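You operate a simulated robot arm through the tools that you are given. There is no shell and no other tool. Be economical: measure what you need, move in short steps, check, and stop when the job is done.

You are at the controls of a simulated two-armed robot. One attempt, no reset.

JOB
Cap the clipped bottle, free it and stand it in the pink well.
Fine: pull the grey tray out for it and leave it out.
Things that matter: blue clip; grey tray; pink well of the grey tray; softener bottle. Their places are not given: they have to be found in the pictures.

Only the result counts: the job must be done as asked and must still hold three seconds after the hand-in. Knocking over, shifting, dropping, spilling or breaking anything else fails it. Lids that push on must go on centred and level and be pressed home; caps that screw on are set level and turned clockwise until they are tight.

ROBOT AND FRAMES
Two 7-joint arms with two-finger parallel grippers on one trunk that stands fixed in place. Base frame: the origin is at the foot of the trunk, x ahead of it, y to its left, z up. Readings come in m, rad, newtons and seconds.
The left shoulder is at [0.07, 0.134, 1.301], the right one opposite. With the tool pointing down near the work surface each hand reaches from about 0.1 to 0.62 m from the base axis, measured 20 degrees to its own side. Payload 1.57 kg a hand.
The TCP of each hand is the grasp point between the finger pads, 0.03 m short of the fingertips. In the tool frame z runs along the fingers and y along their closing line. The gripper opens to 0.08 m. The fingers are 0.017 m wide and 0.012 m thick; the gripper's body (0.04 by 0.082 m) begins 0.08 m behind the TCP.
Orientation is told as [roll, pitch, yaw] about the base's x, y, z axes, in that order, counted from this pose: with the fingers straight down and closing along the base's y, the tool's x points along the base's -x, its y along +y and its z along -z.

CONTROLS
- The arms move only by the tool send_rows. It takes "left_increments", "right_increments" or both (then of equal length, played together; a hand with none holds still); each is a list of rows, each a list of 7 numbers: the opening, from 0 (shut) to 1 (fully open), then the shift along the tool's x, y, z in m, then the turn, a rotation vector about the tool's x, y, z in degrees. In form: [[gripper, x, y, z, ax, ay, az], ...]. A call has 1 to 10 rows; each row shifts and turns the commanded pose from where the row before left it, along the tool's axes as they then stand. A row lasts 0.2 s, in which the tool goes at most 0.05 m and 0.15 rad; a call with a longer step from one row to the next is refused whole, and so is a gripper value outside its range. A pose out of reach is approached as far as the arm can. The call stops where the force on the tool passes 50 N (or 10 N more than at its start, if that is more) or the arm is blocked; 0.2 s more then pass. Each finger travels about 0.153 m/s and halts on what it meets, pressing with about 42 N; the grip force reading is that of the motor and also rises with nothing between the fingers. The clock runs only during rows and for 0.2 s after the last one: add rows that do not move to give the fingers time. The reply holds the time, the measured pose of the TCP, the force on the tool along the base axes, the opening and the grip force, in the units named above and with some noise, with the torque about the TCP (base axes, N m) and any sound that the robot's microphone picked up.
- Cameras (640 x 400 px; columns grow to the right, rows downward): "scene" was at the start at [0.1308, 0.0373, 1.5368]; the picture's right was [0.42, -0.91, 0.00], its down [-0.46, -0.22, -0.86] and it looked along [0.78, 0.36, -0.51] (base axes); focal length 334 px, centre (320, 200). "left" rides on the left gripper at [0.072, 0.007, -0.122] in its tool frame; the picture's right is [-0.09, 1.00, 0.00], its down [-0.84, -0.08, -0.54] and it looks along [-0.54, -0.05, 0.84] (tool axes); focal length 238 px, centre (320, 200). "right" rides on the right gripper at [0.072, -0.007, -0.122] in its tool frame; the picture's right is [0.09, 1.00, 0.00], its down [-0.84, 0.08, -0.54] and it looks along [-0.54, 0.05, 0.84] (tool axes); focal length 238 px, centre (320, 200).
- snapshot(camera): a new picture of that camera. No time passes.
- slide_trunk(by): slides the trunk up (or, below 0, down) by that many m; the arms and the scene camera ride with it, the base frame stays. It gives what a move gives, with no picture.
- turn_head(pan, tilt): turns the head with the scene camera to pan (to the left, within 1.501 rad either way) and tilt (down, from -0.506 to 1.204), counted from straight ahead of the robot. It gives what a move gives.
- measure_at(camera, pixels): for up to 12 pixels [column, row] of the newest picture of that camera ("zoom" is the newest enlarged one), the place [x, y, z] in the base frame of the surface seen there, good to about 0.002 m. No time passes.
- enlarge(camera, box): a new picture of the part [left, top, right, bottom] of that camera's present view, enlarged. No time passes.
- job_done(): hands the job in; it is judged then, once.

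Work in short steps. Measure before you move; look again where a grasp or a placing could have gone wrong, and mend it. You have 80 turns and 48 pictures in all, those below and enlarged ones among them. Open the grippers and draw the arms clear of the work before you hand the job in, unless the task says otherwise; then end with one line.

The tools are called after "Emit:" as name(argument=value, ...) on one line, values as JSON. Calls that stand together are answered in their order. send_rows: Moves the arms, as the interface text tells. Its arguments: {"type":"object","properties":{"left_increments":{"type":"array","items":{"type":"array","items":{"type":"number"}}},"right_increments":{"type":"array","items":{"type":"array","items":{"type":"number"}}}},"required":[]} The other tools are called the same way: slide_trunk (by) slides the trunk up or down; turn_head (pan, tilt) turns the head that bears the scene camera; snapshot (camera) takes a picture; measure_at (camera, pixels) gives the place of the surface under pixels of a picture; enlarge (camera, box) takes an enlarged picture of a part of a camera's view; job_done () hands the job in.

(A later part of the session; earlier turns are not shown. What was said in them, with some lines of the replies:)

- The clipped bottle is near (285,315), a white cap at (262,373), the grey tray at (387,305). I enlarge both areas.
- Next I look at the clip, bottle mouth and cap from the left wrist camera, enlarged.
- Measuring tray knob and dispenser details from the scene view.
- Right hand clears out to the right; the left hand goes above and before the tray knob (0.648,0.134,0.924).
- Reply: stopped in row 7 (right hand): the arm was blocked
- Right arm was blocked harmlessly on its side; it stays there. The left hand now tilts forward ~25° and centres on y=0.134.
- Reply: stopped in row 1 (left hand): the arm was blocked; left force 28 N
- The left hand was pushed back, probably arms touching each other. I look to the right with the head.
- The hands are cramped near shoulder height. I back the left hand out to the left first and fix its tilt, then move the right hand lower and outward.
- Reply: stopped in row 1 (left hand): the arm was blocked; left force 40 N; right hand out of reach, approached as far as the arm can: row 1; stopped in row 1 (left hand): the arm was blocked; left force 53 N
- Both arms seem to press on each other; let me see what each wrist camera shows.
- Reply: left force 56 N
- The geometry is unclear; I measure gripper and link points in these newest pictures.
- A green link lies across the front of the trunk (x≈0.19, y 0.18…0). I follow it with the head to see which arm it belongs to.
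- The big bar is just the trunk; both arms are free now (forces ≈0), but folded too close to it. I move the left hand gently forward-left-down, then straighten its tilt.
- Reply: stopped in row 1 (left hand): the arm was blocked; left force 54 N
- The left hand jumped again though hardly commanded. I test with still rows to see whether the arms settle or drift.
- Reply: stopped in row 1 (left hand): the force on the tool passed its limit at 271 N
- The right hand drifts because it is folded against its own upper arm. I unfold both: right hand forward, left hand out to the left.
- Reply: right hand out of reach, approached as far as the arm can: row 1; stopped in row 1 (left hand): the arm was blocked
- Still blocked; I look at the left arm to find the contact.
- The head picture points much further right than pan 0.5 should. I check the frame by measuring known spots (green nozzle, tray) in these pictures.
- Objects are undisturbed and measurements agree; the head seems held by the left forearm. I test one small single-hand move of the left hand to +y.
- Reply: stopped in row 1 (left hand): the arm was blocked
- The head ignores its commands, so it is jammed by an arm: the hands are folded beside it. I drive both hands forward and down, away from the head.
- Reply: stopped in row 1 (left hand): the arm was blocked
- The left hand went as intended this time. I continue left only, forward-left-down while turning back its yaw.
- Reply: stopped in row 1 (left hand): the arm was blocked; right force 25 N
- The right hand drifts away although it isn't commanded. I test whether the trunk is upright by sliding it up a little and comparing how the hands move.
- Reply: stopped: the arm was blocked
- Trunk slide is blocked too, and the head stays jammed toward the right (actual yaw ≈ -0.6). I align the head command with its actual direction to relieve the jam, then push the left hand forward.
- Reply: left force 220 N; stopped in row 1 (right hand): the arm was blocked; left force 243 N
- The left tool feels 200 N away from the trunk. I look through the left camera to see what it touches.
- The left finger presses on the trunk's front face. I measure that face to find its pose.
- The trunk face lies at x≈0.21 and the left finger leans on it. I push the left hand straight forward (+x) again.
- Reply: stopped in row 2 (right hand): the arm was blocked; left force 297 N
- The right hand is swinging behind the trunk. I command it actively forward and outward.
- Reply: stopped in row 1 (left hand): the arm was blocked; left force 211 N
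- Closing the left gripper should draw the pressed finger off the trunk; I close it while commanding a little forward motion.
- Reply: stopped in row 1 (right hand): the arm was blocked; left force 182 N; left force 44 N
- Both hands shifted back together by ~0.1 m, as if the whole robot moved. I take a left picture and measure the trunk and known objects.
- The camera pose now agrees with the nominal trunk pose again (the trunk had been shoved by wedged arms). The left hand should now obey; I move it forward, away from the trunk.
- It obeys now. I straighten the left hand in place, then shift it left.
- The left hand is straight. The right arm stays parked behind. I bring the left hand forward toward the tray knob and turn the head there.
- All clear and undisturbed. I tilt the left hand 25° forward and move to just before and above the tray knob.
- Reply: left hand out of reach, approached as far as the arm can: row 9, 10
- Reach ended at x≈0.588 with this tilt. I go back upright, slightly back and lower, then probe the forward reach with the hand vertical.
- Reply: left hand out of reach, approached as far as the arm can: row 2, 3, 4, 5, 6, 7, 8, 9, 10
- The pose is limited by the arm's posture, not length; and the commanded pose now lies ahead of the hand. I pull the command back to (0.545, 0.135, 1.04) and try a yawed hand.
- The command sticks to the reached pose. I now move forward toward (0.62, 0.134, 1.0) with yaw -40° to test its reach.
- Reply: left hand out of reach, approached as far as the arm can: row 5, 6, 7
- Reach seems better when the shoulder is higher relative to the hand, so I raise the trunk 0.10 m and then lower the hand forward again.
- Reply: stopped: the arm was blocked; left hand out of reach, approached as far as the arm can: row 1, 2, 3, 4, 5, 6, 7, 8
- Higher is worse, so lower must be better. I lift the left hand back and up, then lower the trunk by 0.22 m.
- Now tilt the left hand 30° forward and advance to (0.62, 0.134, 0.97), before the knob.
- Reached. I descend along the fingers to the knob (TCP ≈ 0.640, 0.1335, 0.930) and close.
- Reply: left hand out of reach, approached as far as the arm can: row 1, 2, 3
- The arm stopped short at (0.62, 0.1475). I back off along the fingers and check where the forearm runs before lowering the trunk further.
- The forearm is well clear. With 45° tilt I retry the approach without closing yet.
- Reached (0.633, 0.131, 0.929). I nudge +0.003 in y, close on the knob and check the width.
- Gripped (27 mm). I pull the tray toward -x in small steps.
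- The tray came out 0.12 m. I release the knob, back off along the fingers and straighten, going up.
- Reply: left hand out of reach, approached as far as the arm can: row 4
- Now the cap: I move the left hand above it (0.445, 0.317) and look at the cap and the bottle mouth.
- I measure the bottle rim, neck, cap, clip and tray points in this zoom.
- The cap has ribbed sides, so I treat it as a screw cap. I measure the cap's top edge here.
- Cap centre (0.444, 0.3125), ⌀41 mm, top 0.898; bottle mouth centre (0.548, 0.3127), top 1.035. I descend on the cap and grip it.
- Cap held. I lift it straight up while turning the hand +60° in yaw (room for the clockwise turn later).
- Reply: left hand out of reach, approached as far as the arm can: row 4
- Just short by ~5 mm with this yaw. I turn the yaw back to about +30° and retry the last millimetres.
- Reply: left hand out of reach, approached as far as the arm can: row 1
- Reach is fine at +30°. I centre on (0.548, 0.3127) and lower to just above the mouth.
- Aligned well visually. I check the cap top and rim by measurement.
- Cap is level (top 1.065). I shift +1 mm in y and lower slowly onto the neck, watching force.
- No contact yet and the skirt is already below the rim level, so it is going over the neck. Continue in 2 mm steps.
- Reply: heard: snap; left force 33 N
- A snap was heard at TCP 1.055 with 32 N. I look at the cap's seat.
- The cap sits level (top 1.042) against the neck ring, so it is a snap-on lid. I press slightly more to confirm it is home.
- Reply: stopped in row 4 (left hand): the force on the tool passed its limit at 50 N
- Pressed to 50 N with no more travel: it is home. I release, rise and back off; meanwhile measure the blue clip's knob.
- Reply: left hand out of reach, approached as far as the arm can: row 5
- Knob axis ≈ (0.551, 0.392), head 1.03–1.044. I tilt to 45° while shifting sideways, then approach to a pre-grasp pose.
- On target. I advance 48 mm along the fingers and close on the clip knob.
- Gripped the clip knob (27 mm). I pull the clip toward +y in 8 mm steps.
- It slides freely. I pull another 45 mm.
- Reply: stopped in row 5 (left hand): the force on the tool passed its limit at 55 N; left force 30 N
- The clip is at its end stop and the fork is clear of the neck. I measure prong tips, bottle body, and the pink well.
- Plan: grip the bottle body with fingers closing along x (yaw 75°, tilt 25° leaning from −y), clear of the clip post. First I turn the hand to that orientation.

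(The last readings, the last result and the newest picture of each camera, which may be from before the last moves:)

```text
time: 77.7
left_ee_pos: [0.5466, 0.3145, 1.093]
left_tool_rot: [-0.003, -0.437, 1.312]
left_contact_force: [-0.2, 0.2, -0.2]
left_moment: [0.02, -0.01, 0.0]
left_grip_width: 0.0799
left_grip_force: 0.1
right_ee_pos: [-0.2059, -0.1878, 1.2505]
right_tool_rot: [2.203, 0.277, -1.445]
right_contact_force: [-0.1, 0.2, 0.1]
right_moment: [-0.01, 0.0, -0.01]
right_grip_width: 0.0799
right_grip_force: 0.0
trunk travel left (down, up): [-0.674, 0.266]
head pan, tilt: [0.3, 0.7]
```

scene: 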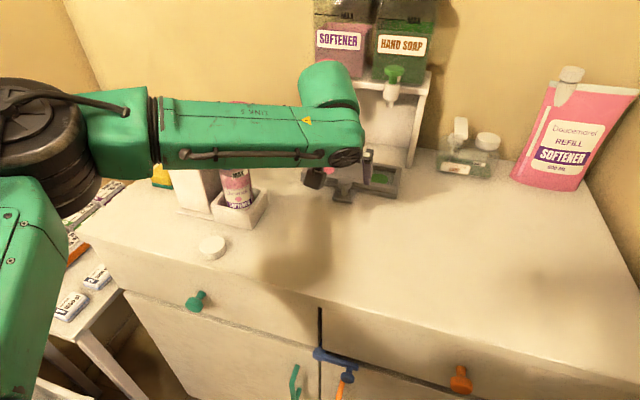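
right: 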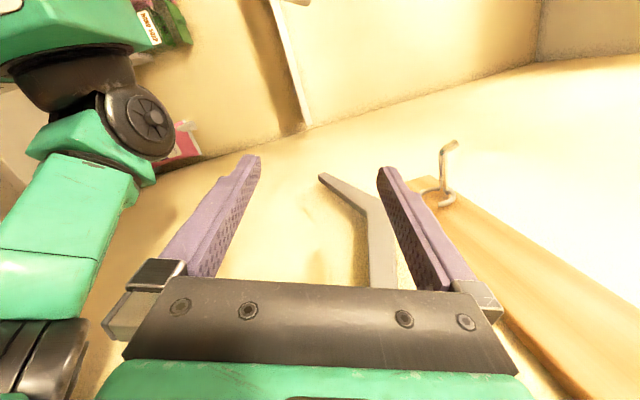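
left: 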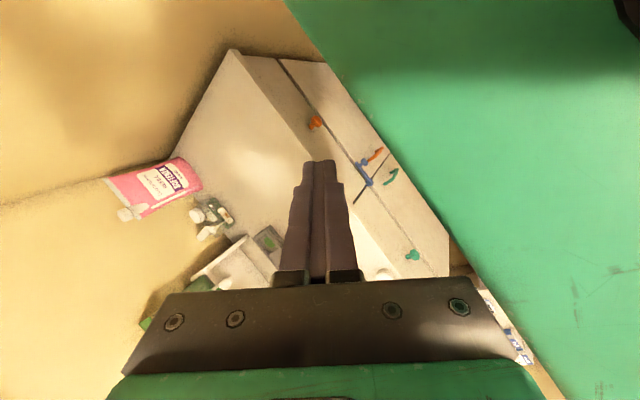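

Accurate. I shift 7 mm toward −y (clear of the prong tips), then descend vertically around the bottle to z 0.975.

Emit:
send_rows(left_increments=[[1, 0.0066, -0.0019, -0.0031, 0, 0, 0], [1, 0.01, 0, 0.0214, 0, 0, 0], [1, 0.01, 0, 0.0214, 0, 0, 0], [1, 0.01, 0, 0.0214, 0, 0, 0], [1, 0.01, 0, 0.0214, 0, 0, 0], [1, 0.01, 0, 0.0214, 0, 0, 0], [1, 0, 0, 0, 0, 0, 0]])

```text
time: 79.3
left_ee_pos: [0.5479, 0.3046, 0.9753]
left_tool_rot: [0.0, -0.438, 1.311]
left_contact_force: [-0.6, 0.6, -0.3]
left_moment: [0.02, -0.01, 0.02]
left_grip_width: 0.0798
left_grip_force: 0.0
right_ee_pos: [-0.2046, -0.1866, 1.2527]
right_tool_rot: [2.201, 0.275, -1.445]
right_contact_force: [-0.5, 0.2, -0.8]
right_moment: [0.01, 0.04, 0.01]
right_grip_width: 0.08
right_grip_force: 0.1
trunk travel left (down, up): [-0.674, 0.266]
head pan, tilt: [0.3, 0.7]
```

No contact. I close on the bottle and lift 6 cm slowly.

Emit:
send_rows(left_increments=[[0.6, 0, 0, 0, 0, 0, 0], [0.3, 0, 0, 0, 0, 0, 0], [0, 0, 0, 0, 0, 0, 0], [0, 0, 0, 0, 0, 0, 0], [0, -0.002, 0, -0.0045, 0, 0, 0], [0, -0.0042, 0, -0.0091, 0, 0, 0], [0, -0.0042, 0, -0.0091, 0, 0, 0], [0, 0, 0, 0, 0, 0, 0]])

Emit:
enlarge(camera="scene", box=[150, 80, 350, 240])

```text
time: 81.1
left_ee_pos: [0.5488, 0.3062, 1.0015]
left_tool_rot: [0.0, -0.439, 1.312]
left_contact_force: [0.7, 0.0, -3.3]
left_moment: [-0.03, 0.03, 0.01]
left_grip_width: 0.0529
left_grip_force: 42.4
right_ee_pos: [-0.203, -0.1875, 1.2522]
right_tool_rot: [2.202, 0.275, -1.445]
right_contact_force: [-0.3, -0.7, 0.3]
right_moment: [0.0, 0.0, 0.03]
right_grip_width: 0.0799
right_grip_force: 0.1
trunk travel left (down, up): [-0.674, 0.266]
head pan, tilt: [0.3, 0.7]
```

```text
2.50 times, centred on (250, 160) of scene
```

zoom: 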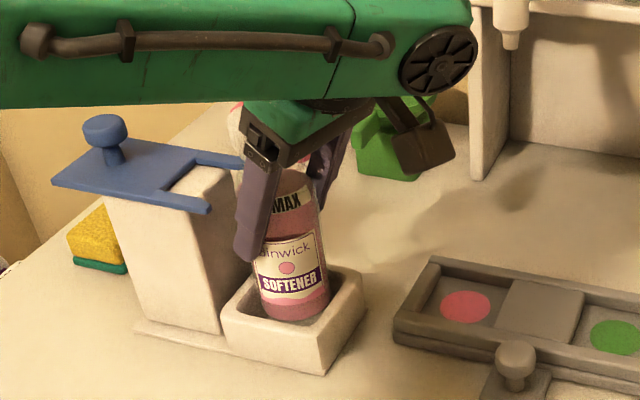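

Bottle held and rising cleanly (3.3 N). I measure its bottom edge and the well's walls.

Emit:
measure_at(camera="zoom", pixels=[[290, 319], [290, 314], [275, 314], [310, 316], [466, 307], [430, 280], [500, 287], [425, 308], [485, 325], [400, 315], [520, 300], [465, 275]])

Emit:
send_rows(left_increments=[[0, -0.0042, 0, -0.0091, 0, 0, 0], [0, -0.0063, 0, -0.0137, 0, 0, 0], [0, -0.0063, 0, -0.0137, 0, 0, 0], [0, -0.0042, 0, -0.0091, 0, 0, 0], [0, 0, 0, 0, 0, 0, 0]])

```text
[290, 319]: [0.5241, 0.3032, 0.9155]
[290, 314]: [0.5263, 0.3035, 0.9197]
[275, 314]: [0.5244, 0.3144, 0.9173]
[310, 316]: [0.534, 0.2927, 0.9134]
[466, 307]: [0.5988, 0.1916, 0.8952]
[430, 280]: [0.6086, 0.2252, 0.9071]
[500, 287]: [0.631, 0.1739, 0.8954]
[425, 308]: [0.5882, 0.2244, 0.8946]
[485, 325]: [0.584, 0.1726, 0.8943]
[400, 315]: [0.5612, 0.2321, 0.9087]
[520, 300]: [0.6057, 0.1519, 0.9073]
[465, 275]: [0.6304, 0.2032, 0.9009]
```

```text
time: 82.3
left_ee_pos: [0.5505, 0.3045, 1.0513]
left_tool_rot: [-0.001, -0.438, 1.31]
left_contact_force: [-0.2, -0.2, -3.4]
left_moment: [0.0, 0.04, -0.03]
left_grip_width: 0.0529
left_grip_force: 42.1
right_ee_pos: [-0.2041, -0.1869, 1.2533]
right_tool_rot: [2.204, 0.275, -1.446]
right_contact_force: [0.3, 0.4, -0.5]
right_moment: [0.01, 0.03, 0.01]
right_grip_width: 0.0801
right_grip_force: 0.0
trunk travel left (down, up): [-0.674, 0.266]
head pan, tilt: [0.3, 0.7]
```

Bottle base is ~0.0895 below the TCP; well centre ≈ (0.599, 0.193), floor 0.8945. I move clear toward −y and swing the yaw to 15° about the vertical.

Emit:
send_rows(left_increments=[[0, 0.031, 0.0116, -0.0145, 0, 0, 0], [0, 0.031, 0.0116, -0.0145, 0, 0, 0], [0, 0, 0, 0, 3.17, 0, 6.8], [0, 0, 0, 0, 3.17, 0, 6.8], [0, 0, 0, 0, 3.17, 0, 6.8], [0, 0, 0, 0, 3.17, 0, 6.8], [0, 0, 0, 0, 3.17, 0, 6.8], [0, 0, 0, 0, 3.17, 0, 6.8], [0, 0, 0, 0, 3.17, 0, 6.8], [0, 0, 0, 0, 3.17, 0, 6.8]])

Emit:
send_rows(left_increments=[[0, 0, 0, 0, 0, 0, 0]])

```text
time: 84.5
left_ee_pos: [0.5087, 0.2442, 1.0506]
left_tool_rot: [0.001, -0.437, 0.261]
left_contact_force: [0.6, -0.4, -2.0]
left_moment: [-0.01, 0.01, 0.02]
left_grip_width: 0.0533
left_grip_force: 41.4
right_ee_pos: [-0.2043, -0.1871, 1.2513]
right_tool_rot: [2.203, 0.276, -1.445]
right_contact_force: [0.0, -0.4, -0.1]
right_moment: [0.01, -0.01, -0.03]
right_grip_width: 0.0798
right_grip_force: 0.1
trunk travel left (down, up): [-0.674, 0.266]
head pan, tilt: [0.3, 0.7]
```

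```text
time: 84.9
left_ee_pos: [0.5092, 0.2435, 1.0513]
left_tool_rot: [0.002, -0.436, 0.262]
left_contact_force: [-0.2, -0.6, -2.7]
left_moment: [-0.01, 0.02, 0.02]
left_grip_width: 0.0531
left_grip_force: 41.3
right_ee_pos: [-0.205, -0.1864, 1.2512]
right_tool_rot: [2.203, 0.275, -1.445]
right_contact_force: [-0.9, 0.1, -0.2]
right_moment: [0.02, -0.03, 0.01]
right_grip_width: 0.0799
right_grip_force: 0.0
trunk travel left (down, up): [-0.674, 0.266]
head pan, tilt: [0.3, 0.7]
```

Now over to the well, with the base kept at ~0.93.

Emit:
send_rows(left_increments=[[0, -0.0119, -0.018, 0.0138, 0, 0, 0], [0, -0.0119, -0.018, 0.0138, 0, 0, 0], [0, -0.0119, -0.018, 0.0138, 0, 0, 0], [0, -0.0119, -0.018, 0.0138, 0, 0, 0], [0, 0, 0, 0, 0, 0, 0]])

Emit:
enlarge(camera="scene", box=[220, 80, 380, 220])

```text
time: 86.1
left_ee_pos: [0.5903, 0.1922, 1.0226]
left_tool_rot: [0.001, -0.439, 0.262]
left_contact_force: [-0.3, 0.4, -2.6]
left_moment: [-0.02, 0.02, 0.01]
left_grip_width: 0.0532
left_grip_force: 41.6
right_ee_pos: [-0.2036, -0.1862, 1.2506]
right_tool_rot: [2.202, 0.276, -1.446]
right_contact_force: [0.1, 0.5, 0.6]
right_moment: [0.01, 0.0, 0.01]
right_grip_width: 0.0797
right_grip_force: 0.0
trunk travel left (down, up): [-0.674, 0.266]
head pan, tilt: [0.3, 0.7]
```

```text
2.86 times, centred on (300, 150) of scene
```

zoom: 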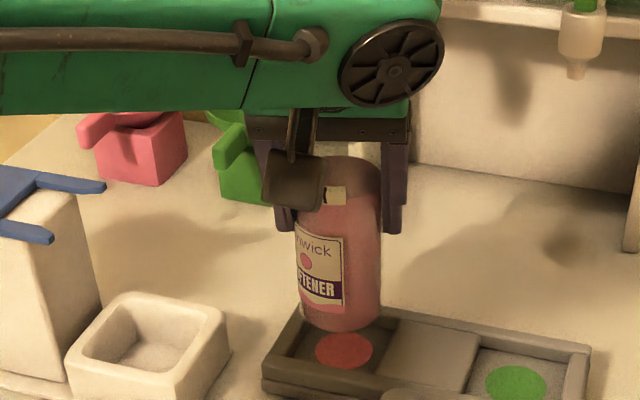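

Above the pink well. I verify the bottle's axis with the measured surface.

Emit:
measure_at(camera="zoom", pixels=[[342, 329], [340, 270], [302, 270], [379, 270], [320, 270], [360, 270], [343, 352], [290, 345], [400, 330], [370, 365]])

```text
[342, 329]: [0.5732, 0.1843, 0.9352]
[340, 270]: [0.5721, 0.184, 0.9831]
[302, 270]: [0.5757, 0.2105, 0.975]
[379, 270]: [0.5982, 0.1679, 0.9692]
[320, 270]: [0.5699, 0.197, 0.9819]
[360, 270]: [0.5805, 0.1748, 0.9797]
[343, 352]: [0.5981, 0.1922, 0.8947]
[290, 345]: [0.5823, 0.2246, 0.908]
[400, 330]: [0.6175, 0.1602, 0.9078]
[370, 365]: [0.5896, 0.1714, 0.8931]
```

Bottle axis (0.5965, 0.1935) vs well (0.5985, 0.192): trim 2 mm and lower 36 mm.

Emit:
send_rows(left_increments=[[0, -0.0015, -0.0015, 0.0007, 0, 0, 0], [0, 0.0042, 0, 0.0091, 0, 0, 0], [0, 0.0042, 0, 0.0091, 0, 0, 0], [0, 0.0034, 0, 0.0072, 0, 0, 0], [0, 0.0017, 0, 0.0036, 0, 0, 0], [0, 0.0017, 0, 0.0036, 0, 0, 0], [0, 0, 0, 0, 0, 0, 0]])

```text
time: 87.7
left_ee_pos: [0.5954, 0.192, 0.9855]
left_tool_rot: [0.002, -0.438, 0.26]
left_contact_force: [1.2, 1.0, -0.2]
left_moment: [-0.04, -0.04, 0.02]
left_grip_width: 0.053
left_grip_force: 41.6
right_ee_pos: [-0.2036, -0.188, 1.2519]
right_tool_rot: [2.202, 0.274, -1.446]
right_contact_force: [-0.3, 0.2, -0.3]
right_moment: [-0.02, 0.01, 0.01]
right_grip_width: 0.0803
right_grip_force: 0.1
trunk travel left (down, up): [-0.674, 0.266]
head pan, tilt: [0.3, 0.7]
```

Weight has gone off the hand: touching. I lower 1.5 mm more to confirm the floor contact.

Emit:
send_rows(left_increments=[[0, 0.0004, 0, 0.0008, 0, 0, 0], [0, 0.0003, 0, 0.0006, 0, 0, 0], [0, 0, 0, 0, 0, 0, 0]])

Emit:
enlarge(camera="scene", box=[220, 80, 380, 220])

```text
time: 88.5
left_ee_pos: [0.5938, 0.1899, 0.9869]
left_tool_rot: [0.001, -0.44, 0.264]
left_contact_force: [1.3, 2.6, 7.8]
left_moment: [0.15, -0.16, 0.0]
left_grip_width: 0.053
left_grip_force: 41.9
right_ee_pos: [-0.2052, -0.1856, 1.2517]
right_tool_rot: [2.204, 0.277, -1.445]
right_contact_force: [-0.6, 1.1, -0.9]
right_moment: [-0.03, 0.0, 0.0]
right_grip_width: 0.0802
right_grip_force: 0.0
trunk travel left (down, up): [-0.674, 0.266]
head pan, tilt: [0.3, 0.7]
```

```text
2.86 times, centred on (300, 150) of scene
```

zoom: 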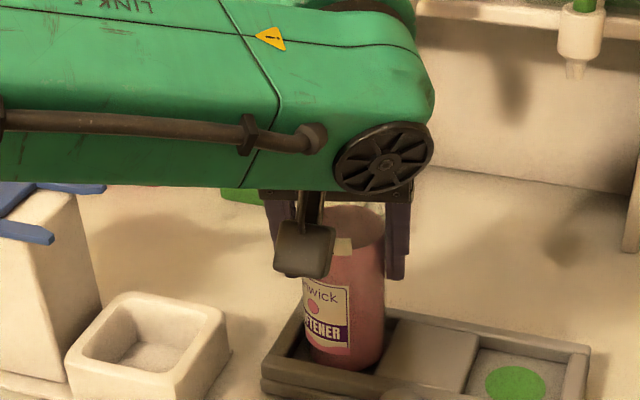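

Bottle stands in the pink well on its floor. I open and withdraw backwards-up along the fingers.

Emit:
send_rows(left_increments=[[0.75, 0, 0, 0, 0, 0, 0], [1, 0, 0, 0, 0, 0, 0], [1, 0, 0, 0, 0, 0, 0], [1, 0, 0, -0.02, 0, 0, 0], [1, 0, 0, -0.035, 0, 0, 0], [1, 0, 0, -0.04, 0, 0, 0], [1, 0, 0, -0.04, 0, 0, 0], [1, 0.02, 0, -0.03, 0, 0, 0], [1, 0.03, 0, 0, 0, 0, 0], [1, 0.03, 0, 0, 0, 0, 0]])

```text
time: 90.7
left_ee_pos: [0.4554, 0.1534, 1.1001]
left_tool_rot: [0.001, -0.437, 0.264]
left_contact_force: [0.3, 0.1, 0.1]
left_moment: [-0.03, -0.03, -0.01]
left_grip_width: 0.0798
left_grip_force: 0.1
right_ee_pos: [-0.2049, -0.1871, 1.2511]
right_tool_rot: [2.204, 0.277, -1.445]
right_contact_force: [-0.9, -0.3, -0.4]
right_moment: [0.0, 0.01, 0.01]
right_grip_width: 0.08
right_grip_force: 0.0
trunk travel left (down, up): [-0.674, 0.266]
head pan, tilt: [0.3, 0.7]
```

I draw the hand farther up and left, clear of the view, and take a last look.

Emit:
send_rows(left_increments=[[1, 0.02, 0.03, -0.03, 0, 0, 0], [1, 0, 0.03, -0.03, 0, 0, 0], [1, 0, 0.03, -0.03, 0, 0, 0], [1, 0, 0.03, 0, 0, 0, 0], [1, 0, 0, 0, 0, 0, 0]])

Emit:
snapshot(camera="scene")

```text
time: 91.9
left_ee_pos: [0.371, 0.2548, 1.1714]
left_tool_rot: [0.002, -0.436, 0.262]
left_contact_force: [-0.8, 0.2, 0.0]
left_moment: [0.04, 0.03, 0.02]
left_grip_width: 0.0802
left_grip_force: 0.1
right_ee_pos: [-0.2039, -0.1879, 1.2516]
right_tool_rot: [2.203, 0.278, -1.445]
right_contact_force: [-0.4, -0.9, 0.8]
right_moment: [0.03, 0.02, 0.02]
right_grip_width: 0.0798
right_grip_force: 0.0
trunk travel left (down, up): [-0.674, 0.266]
head pan, tilt: [0.3, 0.7]
```

```text
1 pictures are left
```

scene: 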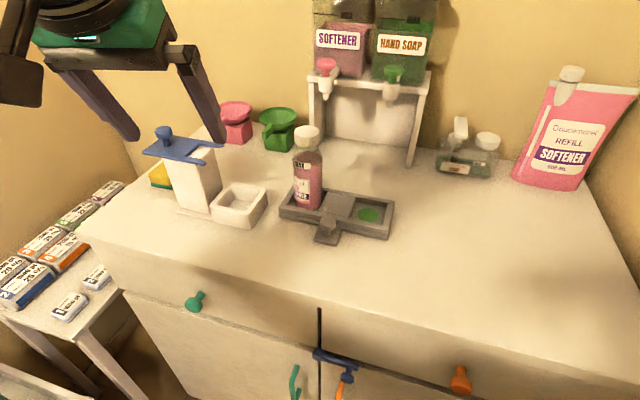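

The capped bottle stands upright in the pink well, the tray is out, everything else is in place, and both grippers are open and clear. I hand it in.

Emit:
job_done()

```text
The job is handed in.
```

The softener bottle is capped, freed from the blue clip and standing upright in the pink well, and the grey tray is pulled out 12 cm and left out. The cap snapped on and I pressed it home to 50 N without turning it, because it behaved as a push-on lid. Early on the arms jammed against each other and the trunk. The later pictures showed nothing else knocked or moved, and I left the right arm folded behind the trunk, clear of the work.
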